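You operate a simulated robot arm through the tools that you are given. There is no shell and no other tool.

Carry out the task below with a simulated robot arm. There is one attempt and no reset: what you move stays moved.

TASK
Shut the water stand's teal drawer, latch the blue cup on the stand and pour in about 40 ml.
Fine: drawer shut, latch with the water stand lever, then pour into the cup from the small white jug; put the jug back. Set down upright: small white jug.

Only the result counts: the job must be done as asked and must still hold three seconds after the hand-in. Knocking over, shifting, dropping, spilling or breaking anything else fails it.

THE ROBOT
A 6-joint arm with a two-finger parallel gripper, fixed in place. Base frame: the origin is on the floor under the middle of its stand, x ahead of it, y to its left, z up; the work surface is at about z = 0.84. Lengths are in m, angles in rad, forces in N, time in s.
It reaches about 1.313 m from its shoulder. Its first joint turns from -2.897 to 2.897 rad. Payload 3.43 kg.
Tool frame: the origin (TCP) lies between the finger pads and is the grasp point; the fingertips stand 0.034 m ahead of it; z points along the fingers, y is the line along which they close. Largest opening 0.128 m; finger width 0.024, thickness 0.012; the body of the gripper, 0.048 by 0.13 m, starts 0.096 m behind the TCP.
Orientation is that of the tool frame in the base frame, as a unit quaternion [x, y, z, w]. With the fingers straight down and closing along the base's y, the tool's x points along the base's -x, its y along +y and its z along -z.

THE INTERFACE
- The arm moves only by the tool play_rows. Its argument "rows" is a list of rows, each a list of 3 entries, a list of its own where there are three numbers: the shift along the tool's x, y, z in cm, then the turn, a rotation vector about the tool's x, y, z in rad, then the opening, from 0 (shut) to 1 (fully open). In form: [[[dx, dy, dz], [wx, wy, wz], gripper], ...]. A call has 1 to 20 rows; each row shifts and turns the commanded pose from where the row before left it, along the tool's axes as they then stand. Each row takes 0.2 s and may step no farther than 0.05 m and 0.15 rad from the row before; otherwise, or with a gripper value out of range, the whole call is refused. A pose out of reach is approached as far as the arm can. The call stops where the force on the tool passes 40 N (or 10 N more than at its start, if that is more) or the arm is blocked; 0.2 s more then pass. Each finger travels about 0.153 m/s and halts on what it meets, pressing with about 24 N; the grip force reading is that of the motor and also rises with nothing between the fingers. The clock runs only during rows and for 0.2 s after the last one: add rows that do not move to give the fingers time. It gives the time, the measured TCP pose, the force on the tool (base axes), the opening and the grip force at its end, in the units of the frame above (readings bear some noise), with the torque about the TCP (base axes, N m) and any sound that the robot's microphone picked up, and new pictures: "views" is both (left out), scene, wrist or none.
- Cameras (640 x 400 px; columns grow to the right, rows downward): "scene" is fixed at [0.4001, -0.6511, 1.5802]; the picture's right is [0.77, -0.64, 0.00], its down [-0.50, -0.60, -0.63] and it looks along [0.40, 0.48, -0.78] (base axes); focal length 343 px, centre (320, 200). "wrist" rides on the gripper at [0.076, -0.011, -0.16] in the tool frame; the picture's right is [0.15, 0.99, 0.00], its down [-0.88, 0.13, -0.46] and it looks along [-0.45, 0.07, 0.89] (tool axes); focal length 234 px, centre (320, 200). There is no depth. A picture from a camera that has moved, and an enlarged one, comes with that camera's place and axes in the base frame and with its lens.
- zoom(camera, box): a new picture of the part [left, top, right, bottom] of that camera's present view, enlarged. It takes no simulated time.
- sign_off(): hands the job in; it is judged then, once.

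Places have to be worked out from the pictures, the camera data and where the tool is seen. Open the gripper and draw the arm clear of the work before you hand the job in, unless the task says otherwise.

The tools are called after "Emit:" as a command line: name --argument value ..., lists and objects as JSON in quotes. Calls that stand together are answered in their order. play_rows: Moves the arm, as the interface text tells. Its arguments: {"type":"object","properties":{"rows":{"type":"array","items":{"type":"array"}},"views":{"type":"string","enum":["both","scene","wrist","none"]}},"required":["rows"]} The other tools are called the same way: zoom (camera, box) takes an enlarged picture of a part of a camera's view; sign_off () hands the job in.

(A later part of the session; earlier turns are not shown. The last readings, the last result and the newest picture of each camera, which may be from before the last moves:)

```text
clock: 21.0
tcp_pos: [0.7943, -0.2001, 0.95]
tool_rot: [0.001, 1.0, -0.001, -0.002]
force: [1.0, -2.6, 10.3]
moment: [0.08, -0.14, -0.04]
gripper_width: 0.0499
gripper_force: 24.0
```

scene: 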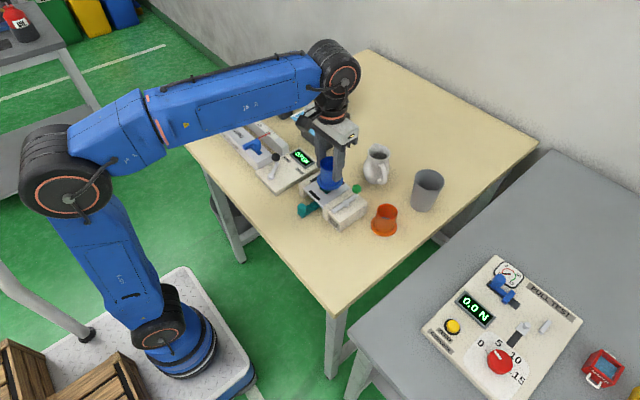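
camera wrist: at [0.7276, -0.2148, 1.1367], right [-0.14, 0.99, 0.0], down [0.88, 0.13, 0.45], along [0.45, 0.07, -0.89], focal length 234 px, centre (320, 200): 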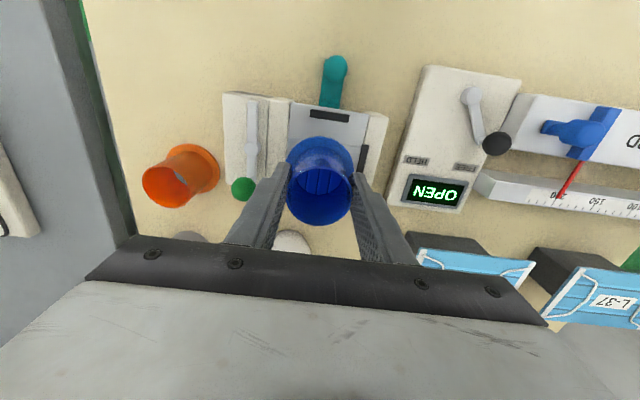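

10 N of contact at the same height as before, so the cup is seated flat. I release and lift straight up.

Emit:
play_rows --rows '[[[0, 0, 0], [0, 0, 0], 0.5], [[0, 0, 0], [0, 0, 0], 0.55], [[0, 0, -1.0], [0, 0, 0], 0.55], [[0, 0, -3.0], [0, 0, 0], 0.55], [[0, 0, -4.0], [0, 0, 0], 0.55], [[0, 0, -4.0], [0, 0, 0], 0.55], [[0, 0, -3.0], [0, 0, 0], 0.55], [[4.0, 0, 0], [0, 0, 0], 0.55], [[4.0, 0, 0], [0, 0, 0], 0.55], [[0, 0, 0], [0, 0, 0], 0]]' --views "both"

Emit:
zoom --camera "scene" --box '[300, 150, 370, 210]'

Emit:
zoom --camera "wrist" --box '[220, 80, 400, 220]'

```text
clock: 23.2
tcp_pos: [0.7179, -0.2042, 1.1009]
tool_rot: [0.001, 1.0, 0.001, -0.003]
force: [1.1, 0.1, 0.1]
moment: [-0.01, 0.02, -0.01]
gripper_width: 0.0
gripper_force: 23.5
camera wrist: at [0.6422, -0.2153, 1.261], right [-0.14, 0.99, 0.0], down [0.88, 0.13, 0.45], along [0.44, 0.07, -0.89], focal length 234 px, centre (320, 200)
```

scene: 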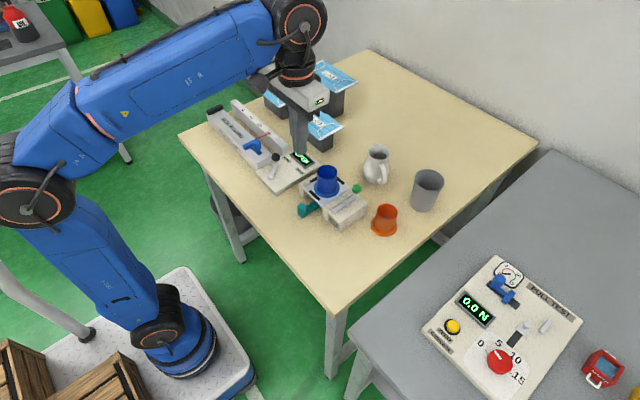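
wrist: 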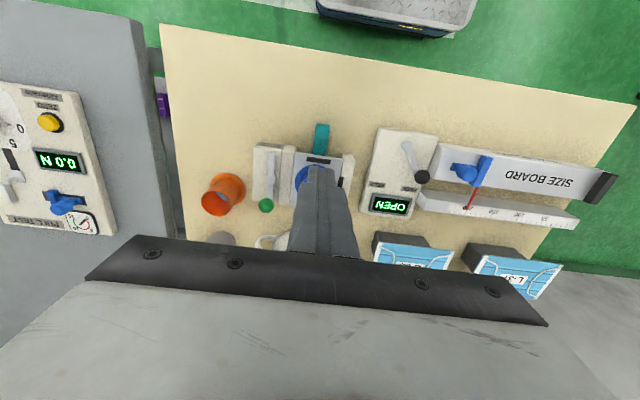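

```text
6.67 times, centred on (335, 180) of scene
camera zoom: at [0.4001, -0.6511, 1.5802], right [0.77, -0.64, 0.0], down [-0.5, -0.6, -0.63], along [0.4, 0.48, -0.78], focal length 2288 px, centre (220, 333)
```

zoom: 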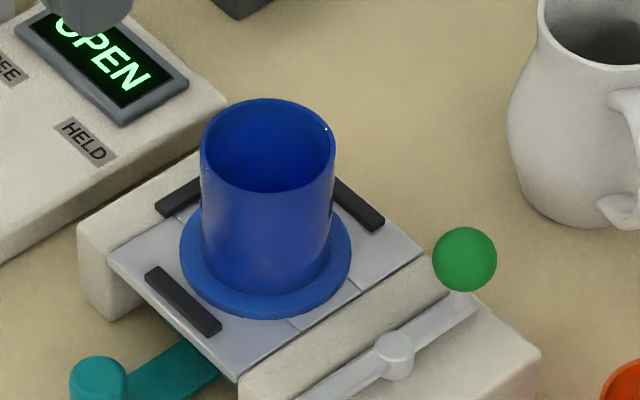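

```text
2.86 times, centred on (310, 150) of wrist
camera zoom: at [0.6422, -0.2153, 1.261], right [-0.14, 0.99, 0.0], down [0.88, 0.13, 0.45], along [0.44, 0.07, -0.89], focal length 669 px, centre (349, 343)
```

zoom: 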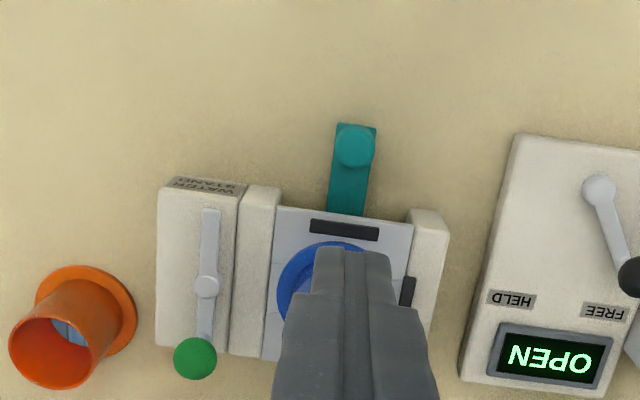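

The cup is seated. Refined lever geometry: pivot near (0.797, -0.276, 0.898), ball near (0.8315, -0.276, 0.9215), arm about 35 mm. I'll move above the ball with a narrow opening to straddle it.

Emit:
play_rows --rows '[[[-3.0, -1.8, 0], [0, 0, 0], 0.29], [[-3.0, -1.8, 0], [0, 0, 0], 0.29], [[-3.0, -1.9, 0], [0, 0, 0], 0.29], [[-2.7, -1.9, 0], [0, 0, 0], 0.29], [[0, 0, 3], [0, 0, 0], 0.29], [[0, 0, 3], [0, 0, 0], 0.29], [[0, 0, 2], [0, 0, 0], 0.29], [[0, 0, 0], [0, 0, 0], 0.29], [[0, 0, 0], [0, 0, 0], 0.29]]' --views "both"

Emit:
zoom --camera "scene" --box '[310, 140, 390, 220]'

Emit:
zoom --camera "wrist" --box '[250, 100, 400, 240]'

```text
clock: 25.2
tcp_pos: [0.8344, -0.2749, 1.0188]
tool_rot: [0.001, 1.0, 0.0, -0.003]
force: [0.0, -0.4, 0.9]
moment: [0.01, 0.0, 0.0]
gripper_width: 0.0372
gripper_force: 0.2
camera wrist: at [0.7593, -0.2855, 1.1793], right [-0.14, 0.99, 0.0], down [0.88, 0.13, 0.45], along [0.45, 0.07, -0.89], focal length 234 px, centre (320, 200)
```

scene: 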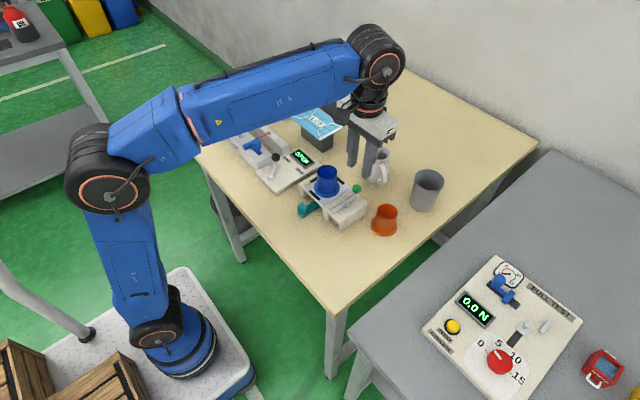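
wrist: 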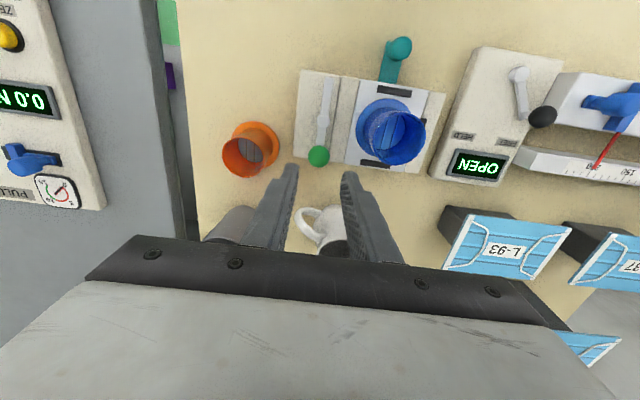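

```text
5.00 times, centred on (350, 180) of scene
camera zoom: at [0.4001, -0.6511, 1.5802], right [0.77, -0.64, 0.0], down [-0.5, -0.6, -0.63], along [0.4, 0.48, -0.78], focal length 1716 px, centre (170, 300)
```

zoom: 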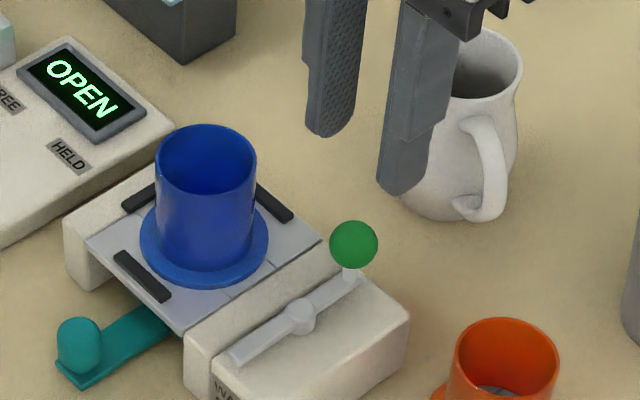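

```text
2.86 times, centred on (325, 170) of wrist
camera zoom: at [0.7593, -0.2855, 1.1793], right [-0.14, 0.99, 0.0], down [0.88, 0.13, 0.45], along [0.45, 0.07, -0.89], focal length 669 px, centre (306, 286)
```

zoom: 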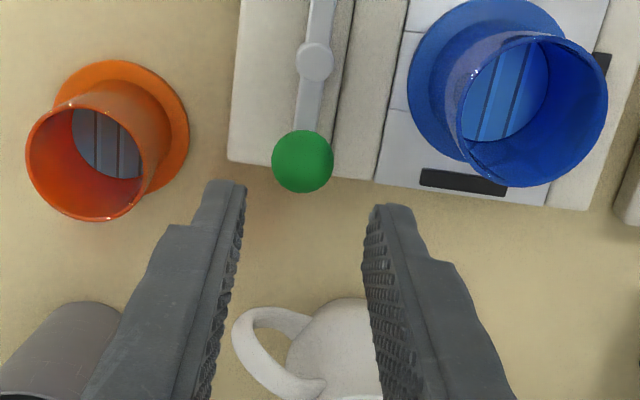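

The ball is centred directly under the TCP. I descend so the fingertips straddle it, stopping about 8 mm above the bar.

Emit:
play_rows --rows '[[[0, 0, 3], [0, 0, 0], 0.29], [[0, 0, 2.5], [0, 0, 0], 0.29], [[0, 0, 1.2], [0, 0, 0], 0.29], [[0, 0, 0.8], [0, 0, 0], 0.29], [[0, 0, 0], [0, 0, 0], 0.29]]' --views "none"

Emit:
zoom --camera "scene" --box '[310, 140, 390, 220]'

Emit:
zoom --camera "wrist" --box '[250, 100, 400, 240]'

```text
clock: 26.4
tcp_pos: [0.8336, -0.2748, 0.944]
tool_rot: [0.001, 1.0, 0.0, -0.004]
force: [-0.5, 0.2, -0.5]
moment: [-0.01, 0.06, 0.03]
gripper_width: 0.0369
gripper_force: 0.1
```

```text
5.00 times, centred on (350, 180) of scene
camera zoom: at [0.4001, -0.6511, 1.5802], right [0.77, -0.64, 0.0], down [-0.5, -0.6, -0.63], along [0.4, 0.48, -0.78], focal length 1716 px, centre (170, 300)
```

zoom: 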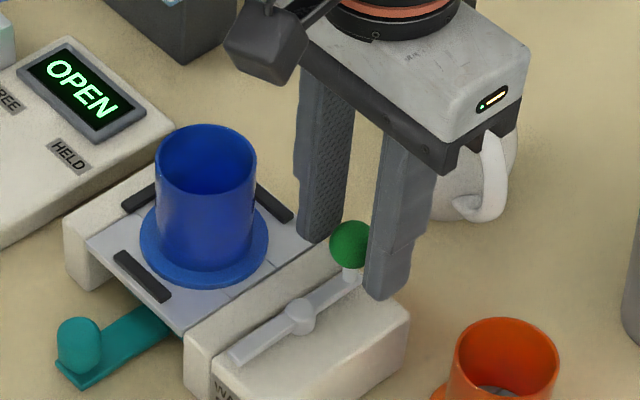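

```text
2.86 times, centred on (325, 170) of wrist
camera zoom: at [0.7579, -0.2871, 1.1043], right [-0.14, 0.99, 0.0], down [0.88, 0.13, 0.45], along [0.44, 0.07, -0.89], focal length 669 px, centre (306, 286)
```

zoom: 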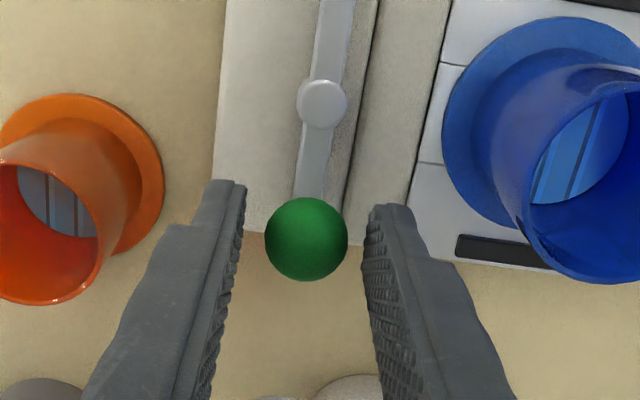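

The fingers straddle the ball. I first test turning it away from the cup (toward -y), with the tool yawing along the arc.

Emit:
play_rows --rows '[[[0, -0.5, 0], [0, 0, 0], 0.29], [[0, -0.3, 0], [0, 0, 0], 0.29], [[0.02, -0.3, 0], [0, 0, 0.08], 0.29], [[0, 0, 0], [0, 0, 0], 0.29]]' --views "none"

Emit:
zoom --camera "wrist" --box '[250, 100, 400, 240]'

Emit:
zoom --camera "scene" --box '[310, 140, 390, 220]'

```text
clock: 27.4
tcp_pos: [0.8323, -0.2865, 0.9449]
tool_rot: [0.041, 0.999, -0.001, -0.004]
force: [0.4, 0.7, -0.3]
moment: [0.0, 0.08, 0.0]
gripper_width: 0.0375
gripper_force: 0.4
```

```text
2.86 times, centred on (325, 170) of wrist
camera zoom: at [0.7563, -0.292, 1.1044], right [-0.06, 1.0, 0.0], down [0.89, 0.06, 0.45], along [0.45, 0.03, -0.89], focal length 669 px, centre (306, 286)
```

zoom: 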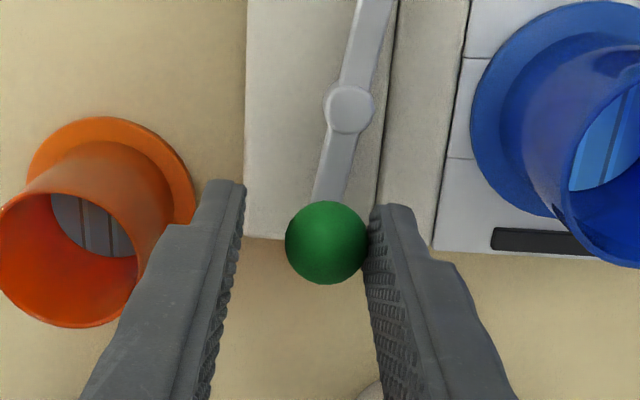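

```text
5.00 times, centred on (350, 180) of scene
camera zoom: at [0.4001, -0.6511, 1.5802], right [0.77, -0.64, 0.0], down [-0.5, -0.6, -0.63], along [0.4, 0.48, -0.78], focal length 1716 px, centre (170, 300)
```

zoom: 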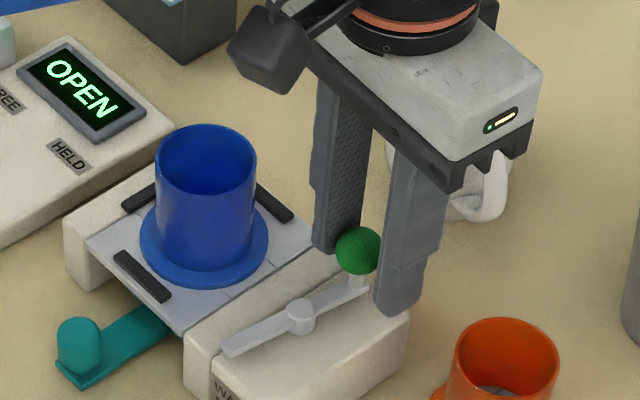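

The lever turns freely this way (bar visibly swung, under 1 N). I continue rotating rigidly about the pivot.

Emit:
play_rows --rows '[[[0.155, -0.533, 0], [0, 0, 0.15], 0.29], [[0.155, -0.533, 0], [0, 0, 0.15], 0.29], [[0.155, -0.533, 0], [0, 0, 0.15], 0.29], [[0, 0, 0], [0, 0, 0], 0.29]]' --views "none"

Emit:
zoom --camera "wrist" --box '[240, 90, 420, 240]'

Emit:
zoom --camera "scene" --box '[310, 140, 390, 220]'

```text
clock: 28.4
tcp_pos: [0.8234, -0.3016, 0.9447]
tool_rot: [0.264, 0.965, -0.001, -0.003]
force: [-0.2, 0.6, 0.1]
moment: [0.04, 0.03, 0.03]
gripper_width: 0.037
gripper_force: 0.3
```

```text
2.67 times, centred on (330, 165) of wrist
camera zoom: at [0.7529, -0.2721, 1.1043], right [0.38, 0.93, 0.0], down [0.83, -0.33, 0.45], along [0.42, -0.17, -0.89], focal length 624 px, centre (293, 293)
```

zoom: 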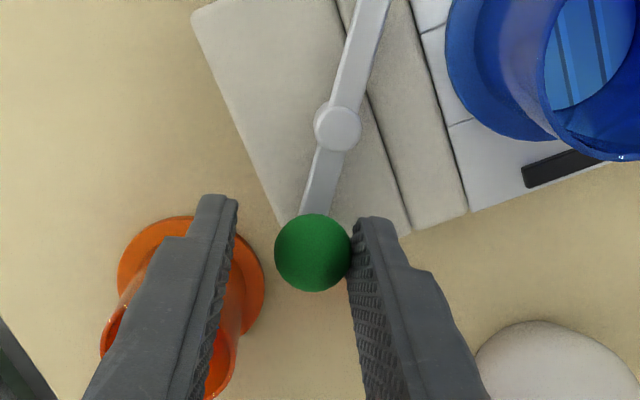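

```text
5.00 times, centred on (350, 180) of scene
camera zoom: at [0.4001, -0.6511, 1.5802], right [0.77, -0.64, 0.0], down [-0.5, -0.6, -0.63], along [0.4, 0.48, -0.78], focal length 1716 px, centre (170, 300)
```

zoom: 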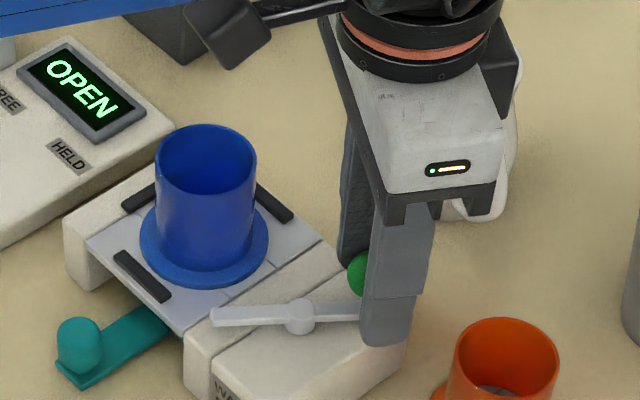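

The lever follows smoothly, about 30° so far, with no resistance. I continue another 0.6 rad.

Emit:
play_rows --rows '[[[0.155, -0.533, 0], [0, 0, 0.15], 0.29], [[0.155, -0.533, 0], [0, 0, 0.15], 0.29], [[0.155, -0.533, 0], [0, 0, 0.15], 0.29], [[0.155, -0.533, 0], [0, 0, 0.15], 0.29], [[0, 0, 0], [0, 0, 0], 0.29]]' --views "none"

Emit:
zoom --camera "wrist" --box '[240, 90, 420, 240]'

Emit:
zoom --camera "scene" --box '[310, 140, 390, 220]'

```text
clock: 29.6
tcp_pos: [0.8034, -0.3118, 0.9442]
tool_rot: [0.537, 0.844, -0.003, -0.002]
force: [-0.1, -0.1, 0.3]
moment: [0.02, -0.01, -0.01]
gripper_width: 0.0373
gripper_force: 0.0
```

```text
2.67 times, centred on (330, 165) of wrist
camera zoom: at [0.7619, -0.2491, 1.1039], right [0.83, 0.55, -0.01], down [0.49, -0.74, 0.45], along [0.25, -0.38, -0.89], focal length 624 px, centre (293, 293)
```

zoom: 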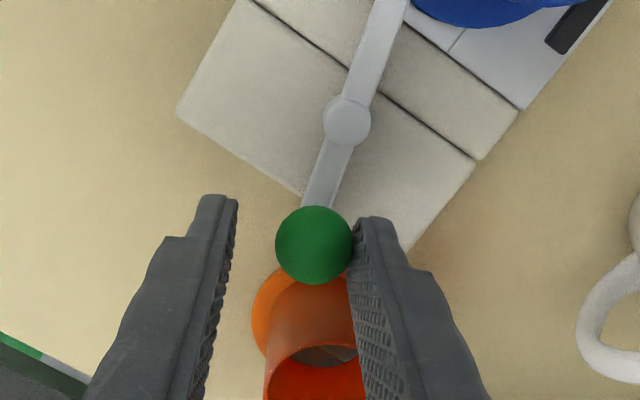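

```text
5.00 times, centred on (350, 180) of scene
camera zoom: at [0.4001, -0.6511, 1.5802], right [0.77, -0.64, 0.0], down [-0.5, -0.6, -0.63], along [0.4, 0.48, -0.78], focal length 1716 px, centre (170, 300)
```

zoom: 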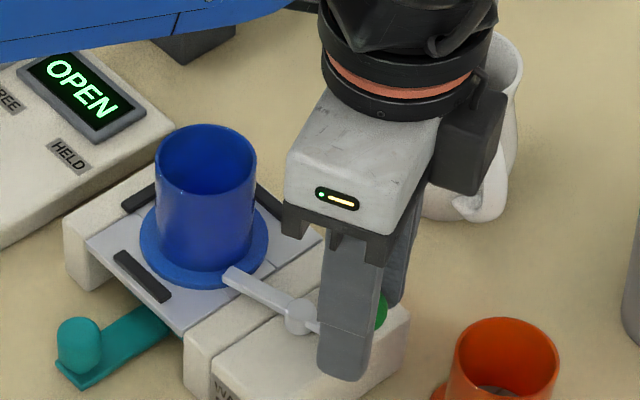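

The lever's tail is swinging in over the cup's flange, so this is the latching direction. The lever is at roughly 70°; I continue in smaller steps to find its stop.

Emit:
play_rows --rows '[[[0.103, -0.355, 0], [0, 0, 0.1], 0.29], [[0.103, -0.355, 0], [0, 0, 0.1], 0.29], [[0, 0, 0], [0, 0, 0], 0.29]]' --views "none"

Emit:
zoom --camera "wrist" --box '[240, 90, 420, 240]'

Emit:
zoom --camera "scene" --box '[310, 140, 390, 220]'

```text
clock: 30.4
tcp_pos: [0.7959, -0.3129, 0.9439]
tool_rot: [0.617, 0.787, -0.002, -0.003]
force: [-0.6, -0.2, 0.4]
moment: [-0.03, -0.01, -0.01]
gripper_width: 0.037
gripper_force: 0.1
```

```text
2.67 times, centred on (330, 165) of wrist
camera zoom: at [0.7685, -0.2417, 1.104], right [0.93, 0.38, -0.01], down [0.34, -0.82, 0.45], along [0.17, -0.42, -0.89], focal length 624 px, centre (293, 293)
```

zoom: 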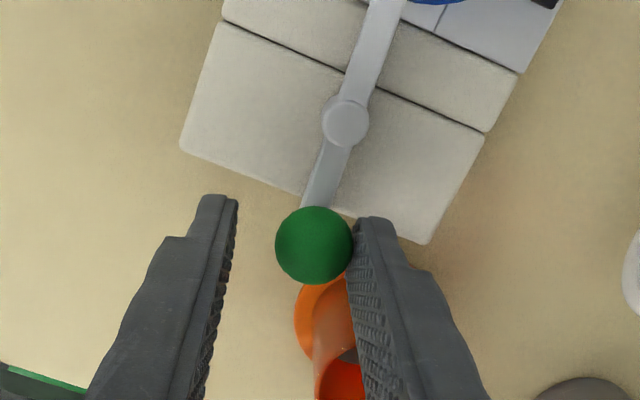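

```text
5.00 times, centred on (350, 180) of scene
camera zoom: at [0.4001, -0.6511, 1.5802], right [0.77, -0.64, 0.0], down [-0.5, -0.6, -0.63], along [0.4, 0.48, -0.78], focal length 1716 px, centre (170, 300)
```

zoom: 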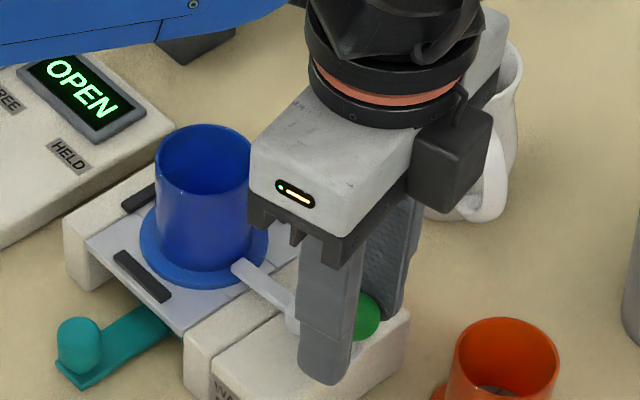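

The lever is now about 83° turned with its tail on the flange. A bit further to find the end stop.

Emit:
play_rows --rows '[[[0.072, -0.248, 0], [0, 0, 0.07], 0.29], [[0.052, -0.178, 0], [0, 0, 0.05], 0.29], [[0, 0, 0], [0, 0, 0], 0.29]]' --views "none"

Emit:
zoom --camera "wrist" --box '[240, 90, 420, 240]'

Emit:
zoom --camera "scene" --box '[310, 140, 390, 220]'

```text
clock: 31.2
tcp_pos: [0.7926, -0.3103, 0.9439]
tool_rot: [0.664, 0.748, -0.003, -0.002]
force: [3.3, 2.2, -0.2]
moment: [0.07, -0.1, 0.05]
gripper_width: 0.0393
gripper_force: 2.1
```

```text
2.67 times, centred on (330, 165) of wrist
camera zoom: at [0.7732, -0.2378, 1.1038], right [0.96, 0.26, -0.01], down [0.24, -0.86, 0.45], along [0.11, -0.44, -0.89], focal length 624 px, centre (293, 293)
```

zoom: 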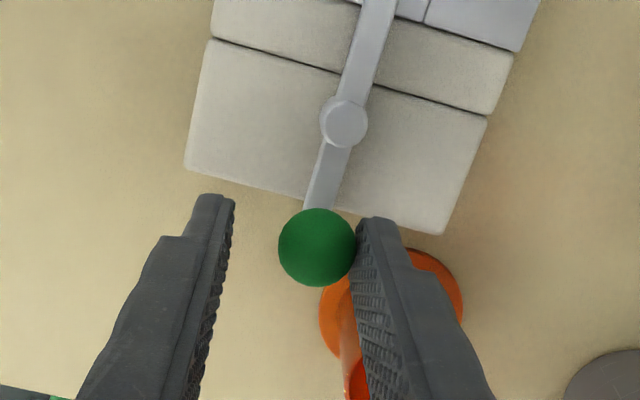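

```text
5.00 times, centred on (350, 180) of scene
camera zoom: at [0.4001, -0.6511, 1.5802], right [0.77, -0.64, 0.0], down [-0.5, -0.6, -0.63], along [0.4, 0.48, -0.78], focal length 1716 px, centre (170, 300)
```

zoom: 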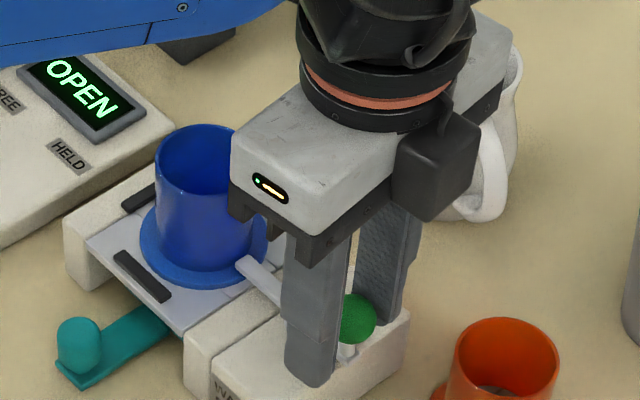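

Resistance begins (about 4 N) with the lever near 88–90°. I push slightly more to make sure it is firmly at its stop.

Emit:
play_rows --rows '[[[0, -0.15, 0], [0, 0, 0], 0.29], [[0, -0.15, 0], [0, 0, 0], 0.29], [[0, 0, 0], [0, 0, 0], 0.29]]' --views "none"

Emit:
zoom --camera "wrist" --box '[240, 90, 420, 240]'

```text
clock: 32.0
tcp_pos: [0.7895, -0.3108, 0.944]
tool_rot: [0.663, 0.748, -0.002, -0.002]
force: [15.2, 1.0, 4.1]
moment: [-0.02, -0.41, 0.0]
gripper_width: 0.0451
gripper_force: 7.3
```

```text
2.67 times, centred on (330, 165) of wrist
camera zoom: at [0.7701, -0.2382, 1.1037], right [0.96, 0.26, -0.01], down [0.24, -0.86, 0.46], along [0.11, -0.44, -0.89], focal length 624 px, centre (293, 293)
```

zoom: 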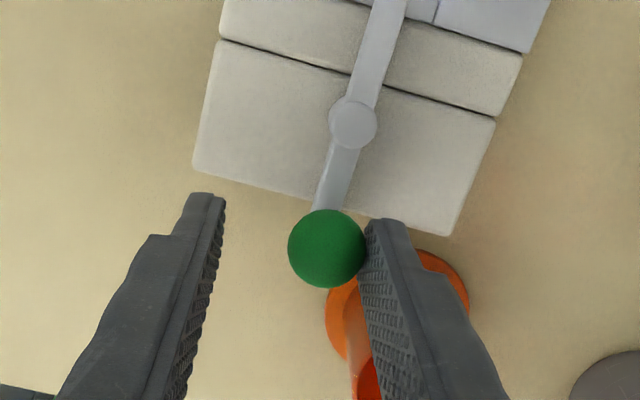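

Firm stop at 15 N with the lever square to the housing and its tail over the flange. I back off to centre around the ball, then rise clear and look.

Emit:
play_rows --rows '[[[0, 0.4, 0], [0, 0, 0], 0.29], [[0, 0.3, 0], [0, 0, 0], 0.29], [[0, 0, 0], [0, 0, 0], 0.29], [[0, 0, -2], [0, 0, 0], 0.29], [[0, 0, -3], [0, 0, 0], 0.29], [[0, 0, -4], [0, 0, 0], 0.29], [[0, 0, -4], [0, 0, 0], 0.29], [[0, 0, -4], [0, 0, 0], 0.29], [[0, 0, 0], [0, 0, 0], 0.29]]' --views "both"

Emit:
zoom --camera "scene" --box '[310, 140, 390, 220]'

Emit:
zoom --camera "wrist" --box '[240, 60, 440, 240]'

```text
clock: 34.0
tcp_pos: [0.7959, -0.3107, 1.1143]
tool_rot: [0.664, 0.748, -0.003, -0.002]
force: [-0.4, 0.5, 0.7]
moment: [0.01, 0.01, -0.03]
gripper_width: 0.0371
gripper_force: 0.2
camera wrist: at [0.7763, -0.2373, 1.2738], right [0.96, 0.26, -0.01], down [0.24, -0.86, 0.45], along [0.11, -0.44, -0.89], focal length 234 px, centre (320, 200)
```

scene: 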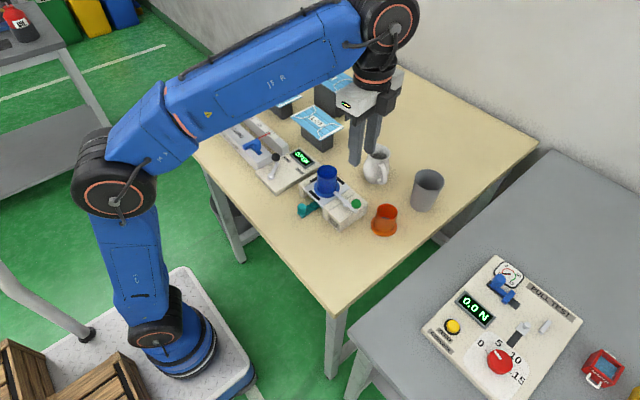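
wrist: 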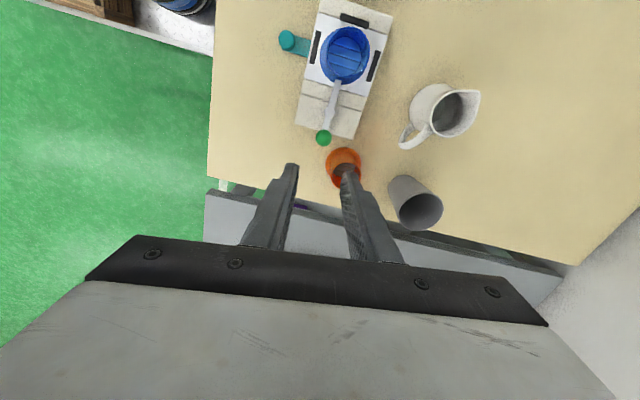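

```text
5.00 times, centred on (350, 180) of scene
camera zoom: at [0.4001, -0.6511, 1.5802], right [0.77, -0.64, 0.0], down [-0.5, -0.6, -0.63], along [0.4, 0.48, -0.78], focal length 1716 px, centre (170, 300)
```

zoom: 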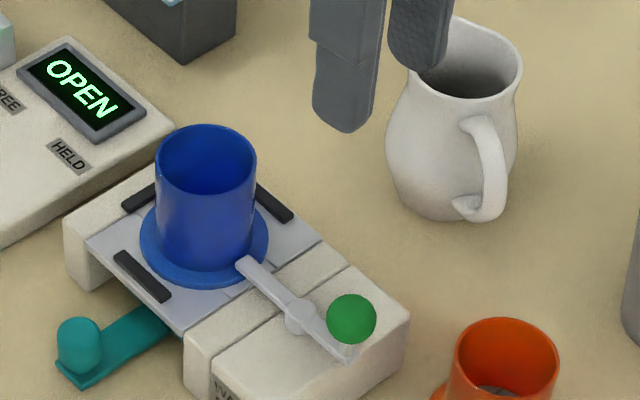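

```text
2.22 times, centred on (340, 150) of wrist
camera zoom: at [0.7763, -0.2373, 1.2738], right [0.96, 0.26, -0.01], down [0.24, -0.86, 0.45], along [0.11, -0.44, -0.89], focal length 520 px, centre (276, 311)
```

zoom: 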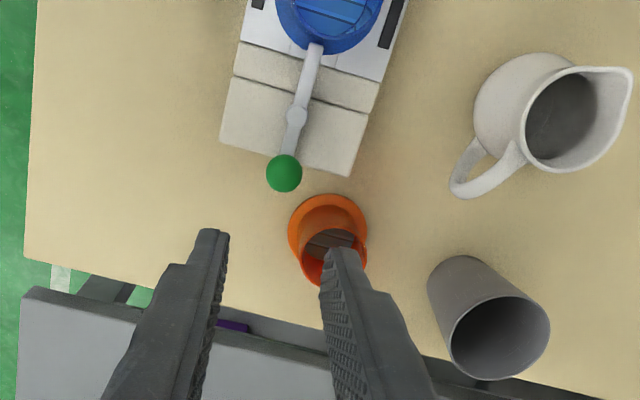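

The lever tail now overlaps the cup's flange, so the cup is latched. Next is the jug: I study its shape, handle and content in detail from both cameras.

Emit:
zoom --camera "wrist" --box '[390, 70, 490, 160]'

Emit:
zoom --camera "scene" --box '[355, 135, 400, 195]'

Emit:
zoom --camera "wrist" --box '[300, 15, 400, 105]'

Emit:
zoom --camera "scene" --box '[312, 160, 342, 200]'

```text
4.44 times, centred on (440, 115) of wrist
camera zoom: at [0.7763, -0.2373, 1.2738], right [0.96, 0.26, -0.01], down [0.24, -0.86, 0.45], along [0.11, -0.44, -0.89], focal length 1041 px, centre (-213, 578)
```

zoom: 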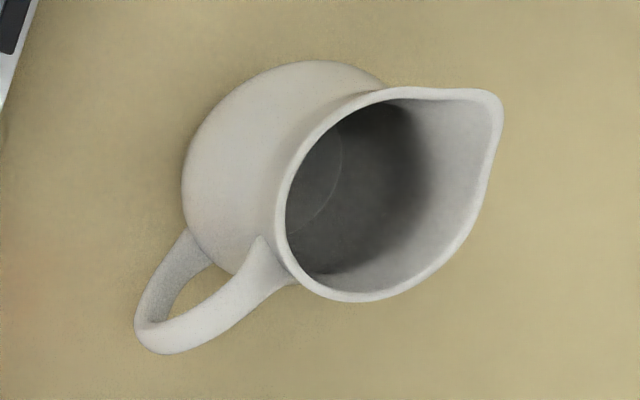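

```text
6.67 times, centred on (378, 165) of scene
camera zoom: at [0.4001, -0.6511, 1.5802], right [0.77, -0.64, 0.0], down [-0.5, -0.6, -0.63], along [0.4, 0.48, -0.78], focal length 2288 px, centre (-63, 433)
```

zoom: 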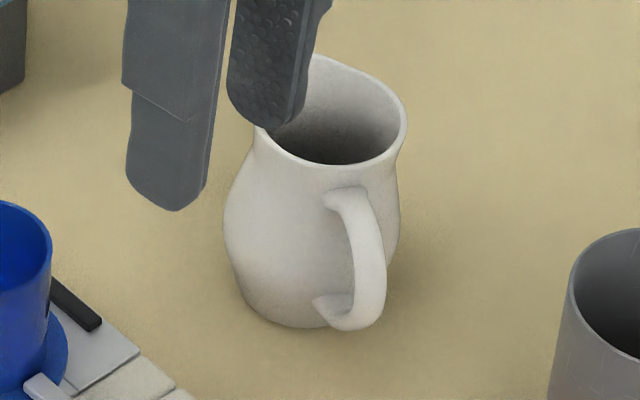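

```text
4.44 times, centred on (350, 60) of wrist
camera zoom: at [0.7763, -0.2373, 1.2738], right [0.96, 0.26, -0.01], down [0.24, -0.86, 0.45], along [0.11, -0.44, -0.89], focal length 1041 px, centre (187, 822)
```

zoom: 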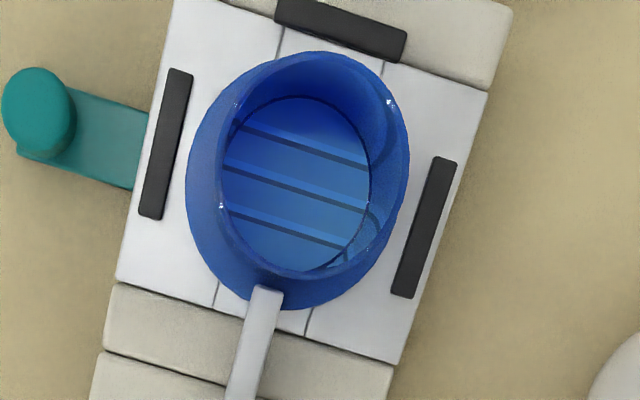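

```text
10.00 times, centred on (327, 180) of scene
camera zoom: at [0.4001, -0.6511, 1.5802], right [0.77, -0.64, 0.0], down [-0.5, -0.6, -0.63], along [0.4, 0.48, -0.78], focal length 3431 px, centre (250, 400)
```

zoom: 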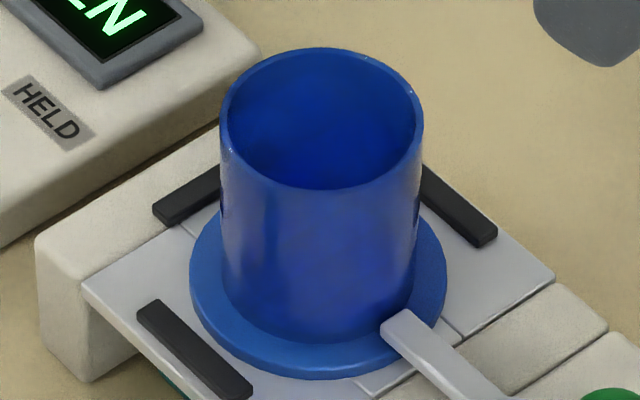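

The jug's axis is near (0.955, -0.229) with its spout pointing about 60° from +x and its handle opposite. I'll grip the body from the handle side with the tool pitched about 50° down, so I first yaw and pitch the tool up here in free space.

Emit:
play_rows --rows '[[[0, 0, 0], [0, 0, 0.13], 0.6], [[0, 0, 0], [0, 0, 0.13], 0.8], [[0, 0, 0], [0, 0, 0.13], 0.8], [[0, 0, 0], [0, 0, 0.13], 0.8], [[0, 0, 0], [0, 0, 0.122], 0.8], [[0, 0, 0], [0, 0.14, 0], 0.8], [[0, 0, 0], [0, 0.14, 0], 0.8], [[0, 0, 0], [0, 0.14, 0], 0.8], [[0, 0, 0], [0, 0.14, 0], 0.8], [[0, 0, 0], [0, 0.14, 0], 0.8], [[0, 0, 0], [0, 0, 0], 0.8]]' --views "both"

Emit:
zoom --camera "wrist" --box '[200, 20, 440, 240]'

```text
clock: 36.4
tcp_pos: [0.7981, -0.3106, 1.1122]
tool_rot: [0.814, 0.47, 0.295, -0.173]
force: [-0.7, 0.0, 0.1]
moment: [0.0, -0.01, 0.01]
gripper_width: 0.1024
gripper_force: 0.0
camera wrist: at [0.7659, -0.3459, 1.2844], right [0.91, -0.4, 0.09], down [-0.37, -0.9, -0.22], along [0.17, 0.17, -0.97], focal length 234 px, centre (320, 200)
```

scene: 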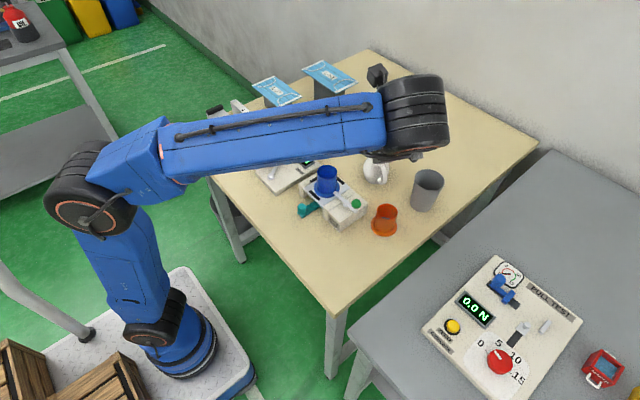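
wrist: 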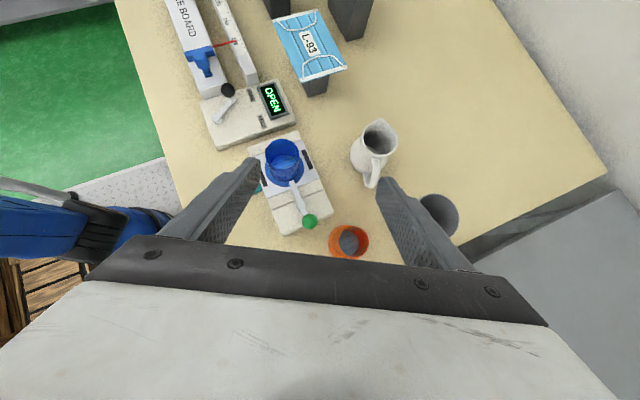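

```text
1.82 times, centred on (320, 130) of wrist
camera zoom: at [0.7659, -0.3459, 1.2844], right [0.91, -0.4, 0.09], down [-0.37, -0.9, -0.22], along [0.17, 0.17, -0.97], focal length 426 px, centre (320, 327)
```

zoom: 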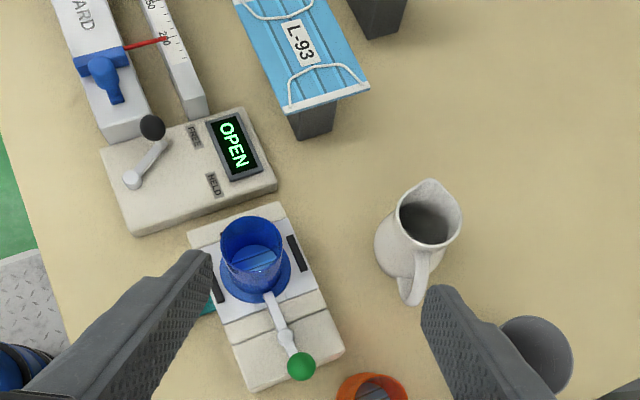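

The tool is pitched and heading 60°, matching the jug's spout–handle line; this view gives the jug axis at about (0.956, -0.230). I move to a pre-grasp point 12 cm back along the approach line.

Emit:
play_rows --rows '[[[-0.75, 2.5, 0], [0, 0, 0], 0.8], [[-0.75, 2.5, 0], [0, 0, 0], 0.8], [[-0.75, 2.5, 0], [0, 0, 0], 0.8], [[-0.75, 2.45, 0], [0, 0, 0], 0.8], [[0, 0, 3.0], [0, 0, 0], 0.8], [[0, 0, 3.0], [0, 0, 0], 0.8], [[0, 0, 3.0], [0, 0, 0], 0.8], [[0, 0, 3.0], [0, 0, 0], 0.8], [[0, 0, 2.5], [0, 0, 0], 0.8], [[0, 0, 0], [0, 0, 0], 0.8]]' --views "both"

Emit:
zoom --camera "wrist" --box '[200, 60, 440, 260]'

Emit:
zoom --camera "scene" --box '[340, 120, 460, 220]'

```text
clock: 38.6
tcp_pos: [0.9184, -0.3024, 0.9854]
tool_rot: [0.814, 0.47, 0.293, -0.173]
force: [0.4, -0.2, -0.4]
moment: [0.0, 0.01, -0.01]
gripper_width: 0.1025
gripper_force: 0.1
camera wrist: at [0.8865, -0.3356, 1.1555], right [0.91, -0.4, 0.09], down [-0.37, -0.9, -0.22], along [0.17, 0.16, -0.97], focal length 234 px, centre (320, 200)
```

scene: 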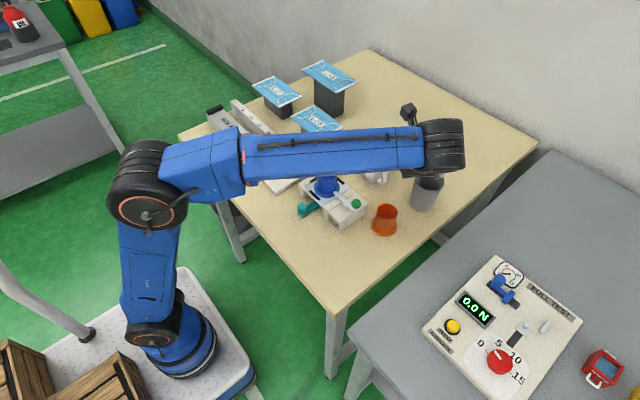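
wrist: 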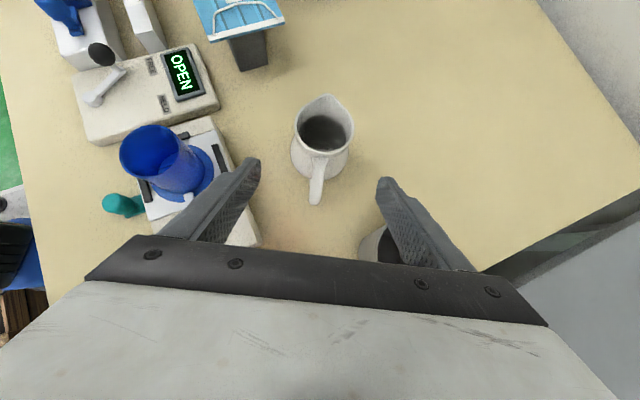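

```text
2.00 times, centred on (320, 160) of wrist
camera zoom: at [0.8865, -0.3356, 1.1555], right [0.91, -0.4, 0.09], down [-0.37, -0.9, -0.22], along [0.17, 0.16, -0.97], focal length 468 px, centre (320, 280)
```

zoom: 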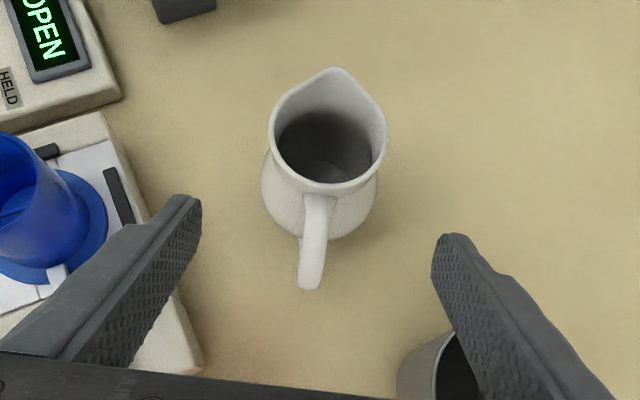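

```text
4.00 times, centred on (400, 170) of scene
camera zoom: at [0.4001, -0.6511, 1.5802], right [0.77, -0.64, 0.0], down [-0.5, -0.6, -0.63], along [0.4, 0.48, -0.78], focal length 1372 px, centre (0, 320)
```

zoom: 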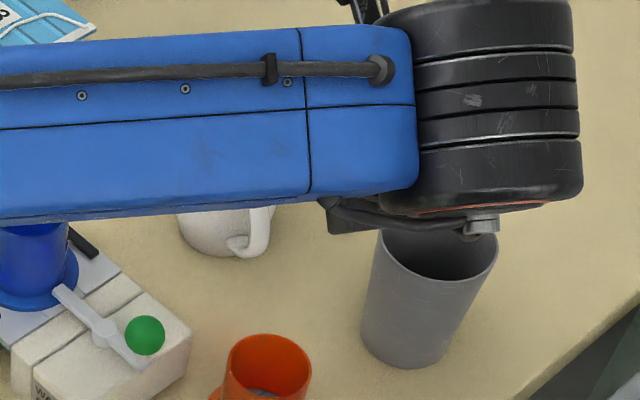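

The jug is laterally centred between the fingers (about 1 mm), axis about 76 mm ahead. I slide in along the approach direction so the TCP reaches the jug axis at z ≈ 0.89.

Emit:
play_rows --rows '[[[0, 0, 3.0], [0, 0, 0], 0.8], [[0, 0, 3.0], [0, 0, 0], 0.8], [[0, 0, 2.5], [0, 0, 0], 0.8], [[0, 0, 2.0], [0, 0, 0], 0.8], [[0, 0, 1.5], [0, 0, 0], 0.8], [[0, 0, 0], [0, 0, 0], 0.8]]' --views "both"

Emit:
zoom --camera "wrist" --box '[220, 80, 420, 260]'

```text
clock: 40.0
tcp_pos: [0.9562, -0.2327, 0.8927]
tool_rot: [0.814, 0.47, 0.294, -0.173]
force: [0.0, 0.1, 0.3]
moment: [0.01, -0.02, 0.01]
gripper_width: 0.1023
gripper_force: 0.1
camera wrist: at [0.9251, -0.2656, 1.0631], right [0.91, -0.4, 0.09], down [-0.37, -0.9, -0.22], along [0.17, 0.16, -0.97], focal length 234 px, centre (320, 200)
```

scene: 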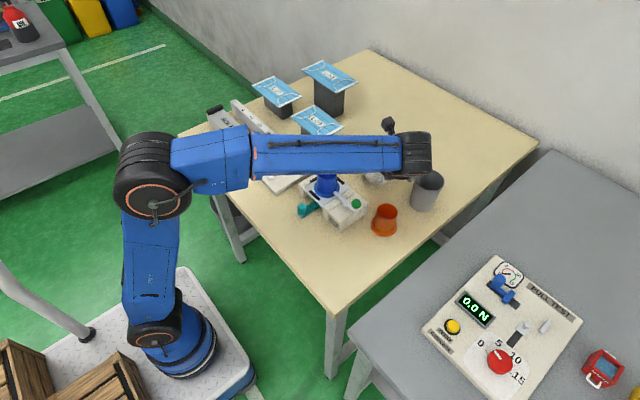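
wrist: 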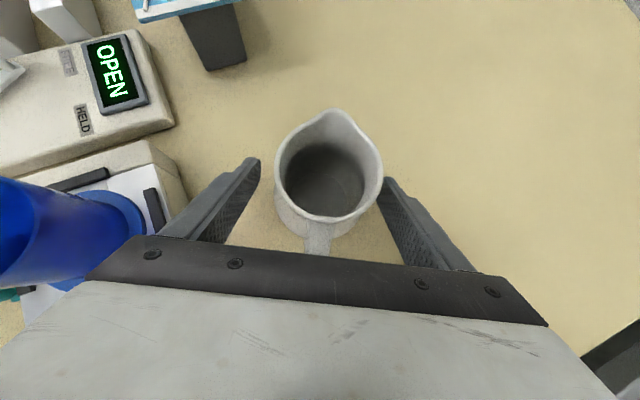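

```text
2.22 times, centred on (320, 170) of wrist
camera zoom: at [0.9251, -0.2656, 1.0631], right [0.91, -0.4, 0.09], down [-0.37, -0.9, -0.22], along [0.17, 0.16, -0.97], focal length 520 px, centre (320, 267)
```

zoom: 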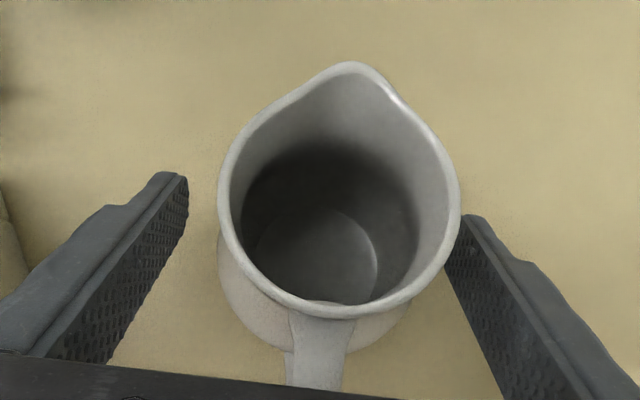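

The jug stands squarely between the fingers. I zoom into the jug mouth to see whether a water level is visible before closing.

Emit:
zoom --camera "wrist" --box '[280, 105, 385, 225]'

Emit:
zoom --camera "wrist" --box '[300, 135, 360, 200]'

```text
3.33 times, centred on (332, 165) of wrist
camera zoom: at [0.9251, -0.2656, 1.0631], right [0.91, -0.4, 0.09], down [-0.37, -0.9, -0.22], along [0.17, 0.16, -0.97], focal length 781 px, centre (278, 317)
```

zoom: 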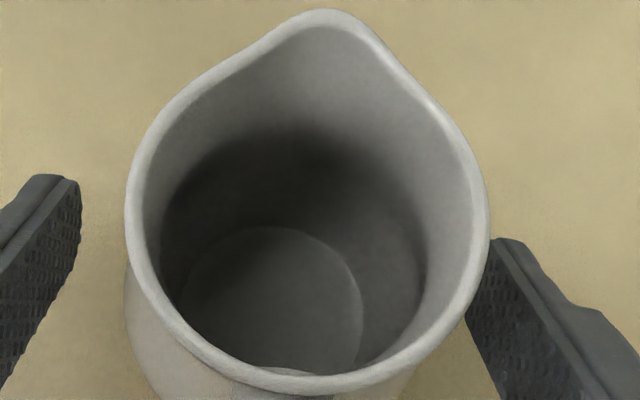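

```text
6.15 times, centred on (330, 168) of wrist
camera zoom: at [0.9251, -0.2656, 1.0631], right [0.91, -0.4, 0.09], down [-0.37, -0.9, -0.22], along [0.17, 0.16, -0.97], focal length 1441 px, centre (258, 400)
```

zoom: 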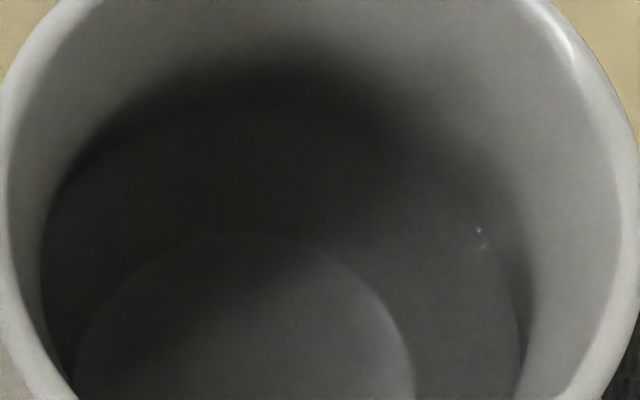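

A faint waterline and a specular glint suggest water to about mid-belly (z ≈ 0.89). I close the gripper on the body.

Emit:
play_rows --rows '[[[0, 0, 0], [0, 0, 0], 0.62], [[0, 0, 0], [0, 0, 0], 0.5], [[0, 0, 0], [0, 0, 0], 0.45], [[0, 0, 0], [0, 0, 0], 0.45]]' --views "wrist"

Emit:
zoom --camera "wrist" --box '[220, 80, 420, 260]'

```text
clock: 41.0
tcp_pos: [0.957, -0.2319, 0.8919]
tool_rot: [0.814, 0.47, 0.294, -0.173]
force: [0.6, 1.5, 0.1]
moment: [0.14, 0.06, -0.06]
gripper_width: 0.0749
gripper_force: 23.9
camera wrist: at [0.9251, -0.2657, 1.0632], right [0.91, -0.4, 0.09], down [-0.37, -0.9, -0.22], along [0.17, 0.16, -0.97], focal length 234 px, centre (320, 200)
```

wrist: 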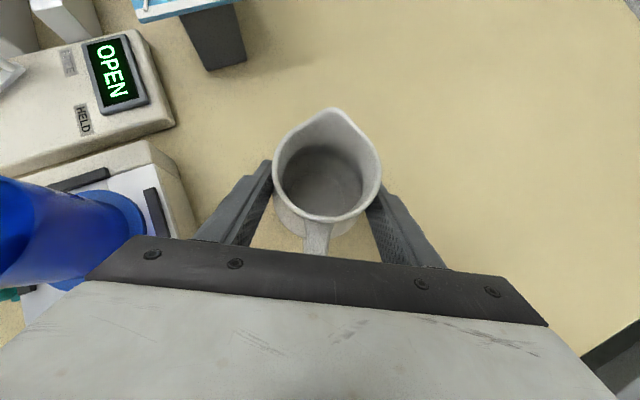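

```text
2.22 times, centred on (320, 170) of wrist
camera zoom: at [0.9251, -0.2657, 1.0632], right [0.91, -0.4, 0.09], down [-0.37, -0.9, -0.22], along [0.17, 0.16, -0.97], focal length 520 px, centre (320, 267)
```

zoom: 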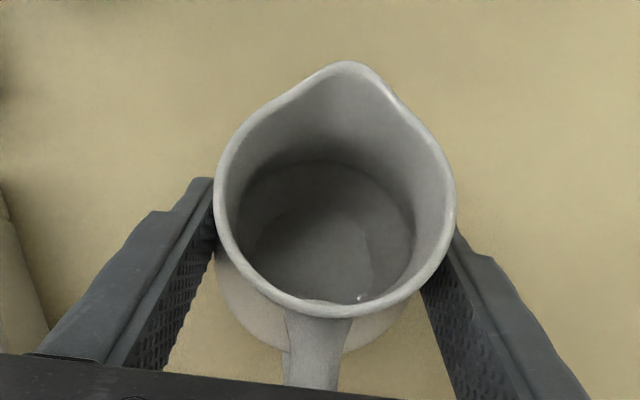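

The water surface is now clearly visible at about z = 0.89 (roughly 45 mm deep), and the grip is firm at 75 mm. I lift the jug straight up about 12 cm, gently.

Emit:
play_rows --rows '[[[0.32, 0, -0.38], [0, 0, 0], 0.45], [[0.64, 0, -0.77], [0, 0, 0], 0.45], [[0.96, -0.01, -1.15], [0, 0, 0], 0.45], [[1.29, -0.01, -1.53], [0, 0, 0], 0.45], [[1.29, -0.01, -1.53], [0, 0, 0], 0.45], [[1.29, -0.01, -1.53], [0, 0, 0], 0.45], [[1.29, -0.01, -1.53], [0, 0, 0], 0.45], [[0.64, 0, -0.77], [0, 0, 0], 0.45], [[0, 0, 0], [0, 0, 0], 0.45], [[0, 0, 0], [0, 0, 0], 0.45]]' --views "both"

Emit:
zoom --camera "wrist" --box '[220, 80, 420, 260]'

```text
clock: 43.2
tcp_pos: [0.9569, -0.2323, 1.0094]
tool_rot: [0.814, 0.47, 0.294, -0.173]
force: [-0.6, 0.2, -3.0]
moment: [-0.01, 0.01, 0.06]
gripper_width: 0.075
gripper_force: 24.1
camera wrist: at [0.9262, -0.2657, 1.1811], right [0.91, -0.4, 0.09], down [-0.37, -0.9, -0.22], along [0.17, 0.16, -0.97], focal length 234 px, centre (320, 200)
```

scene: 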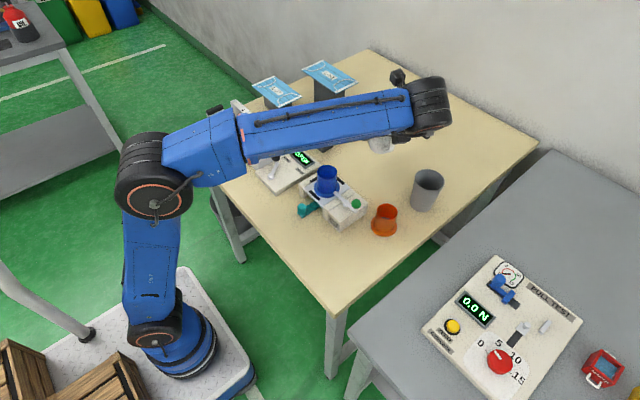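
wrist: 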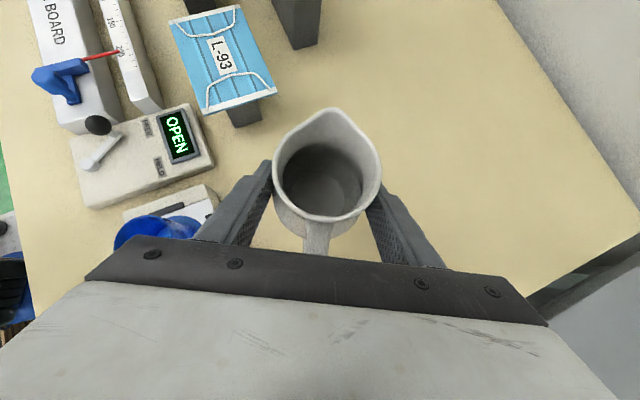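

```text
2.22 times, centred on (320, 170) of wrist
camera zoom: at [0.9262, -0.2657, 1.1811], right [0.91, -0.4, 0.09], down [-0.37, -0.9, -0.22], along [0.17, 0.16, -0.97], focal length 520 px, centre (320, 267)
```

zoom: 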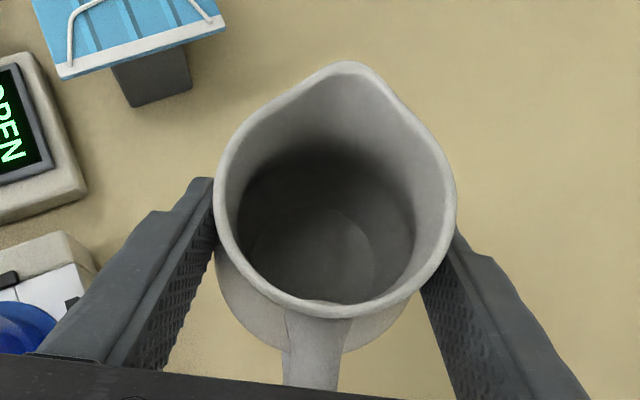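

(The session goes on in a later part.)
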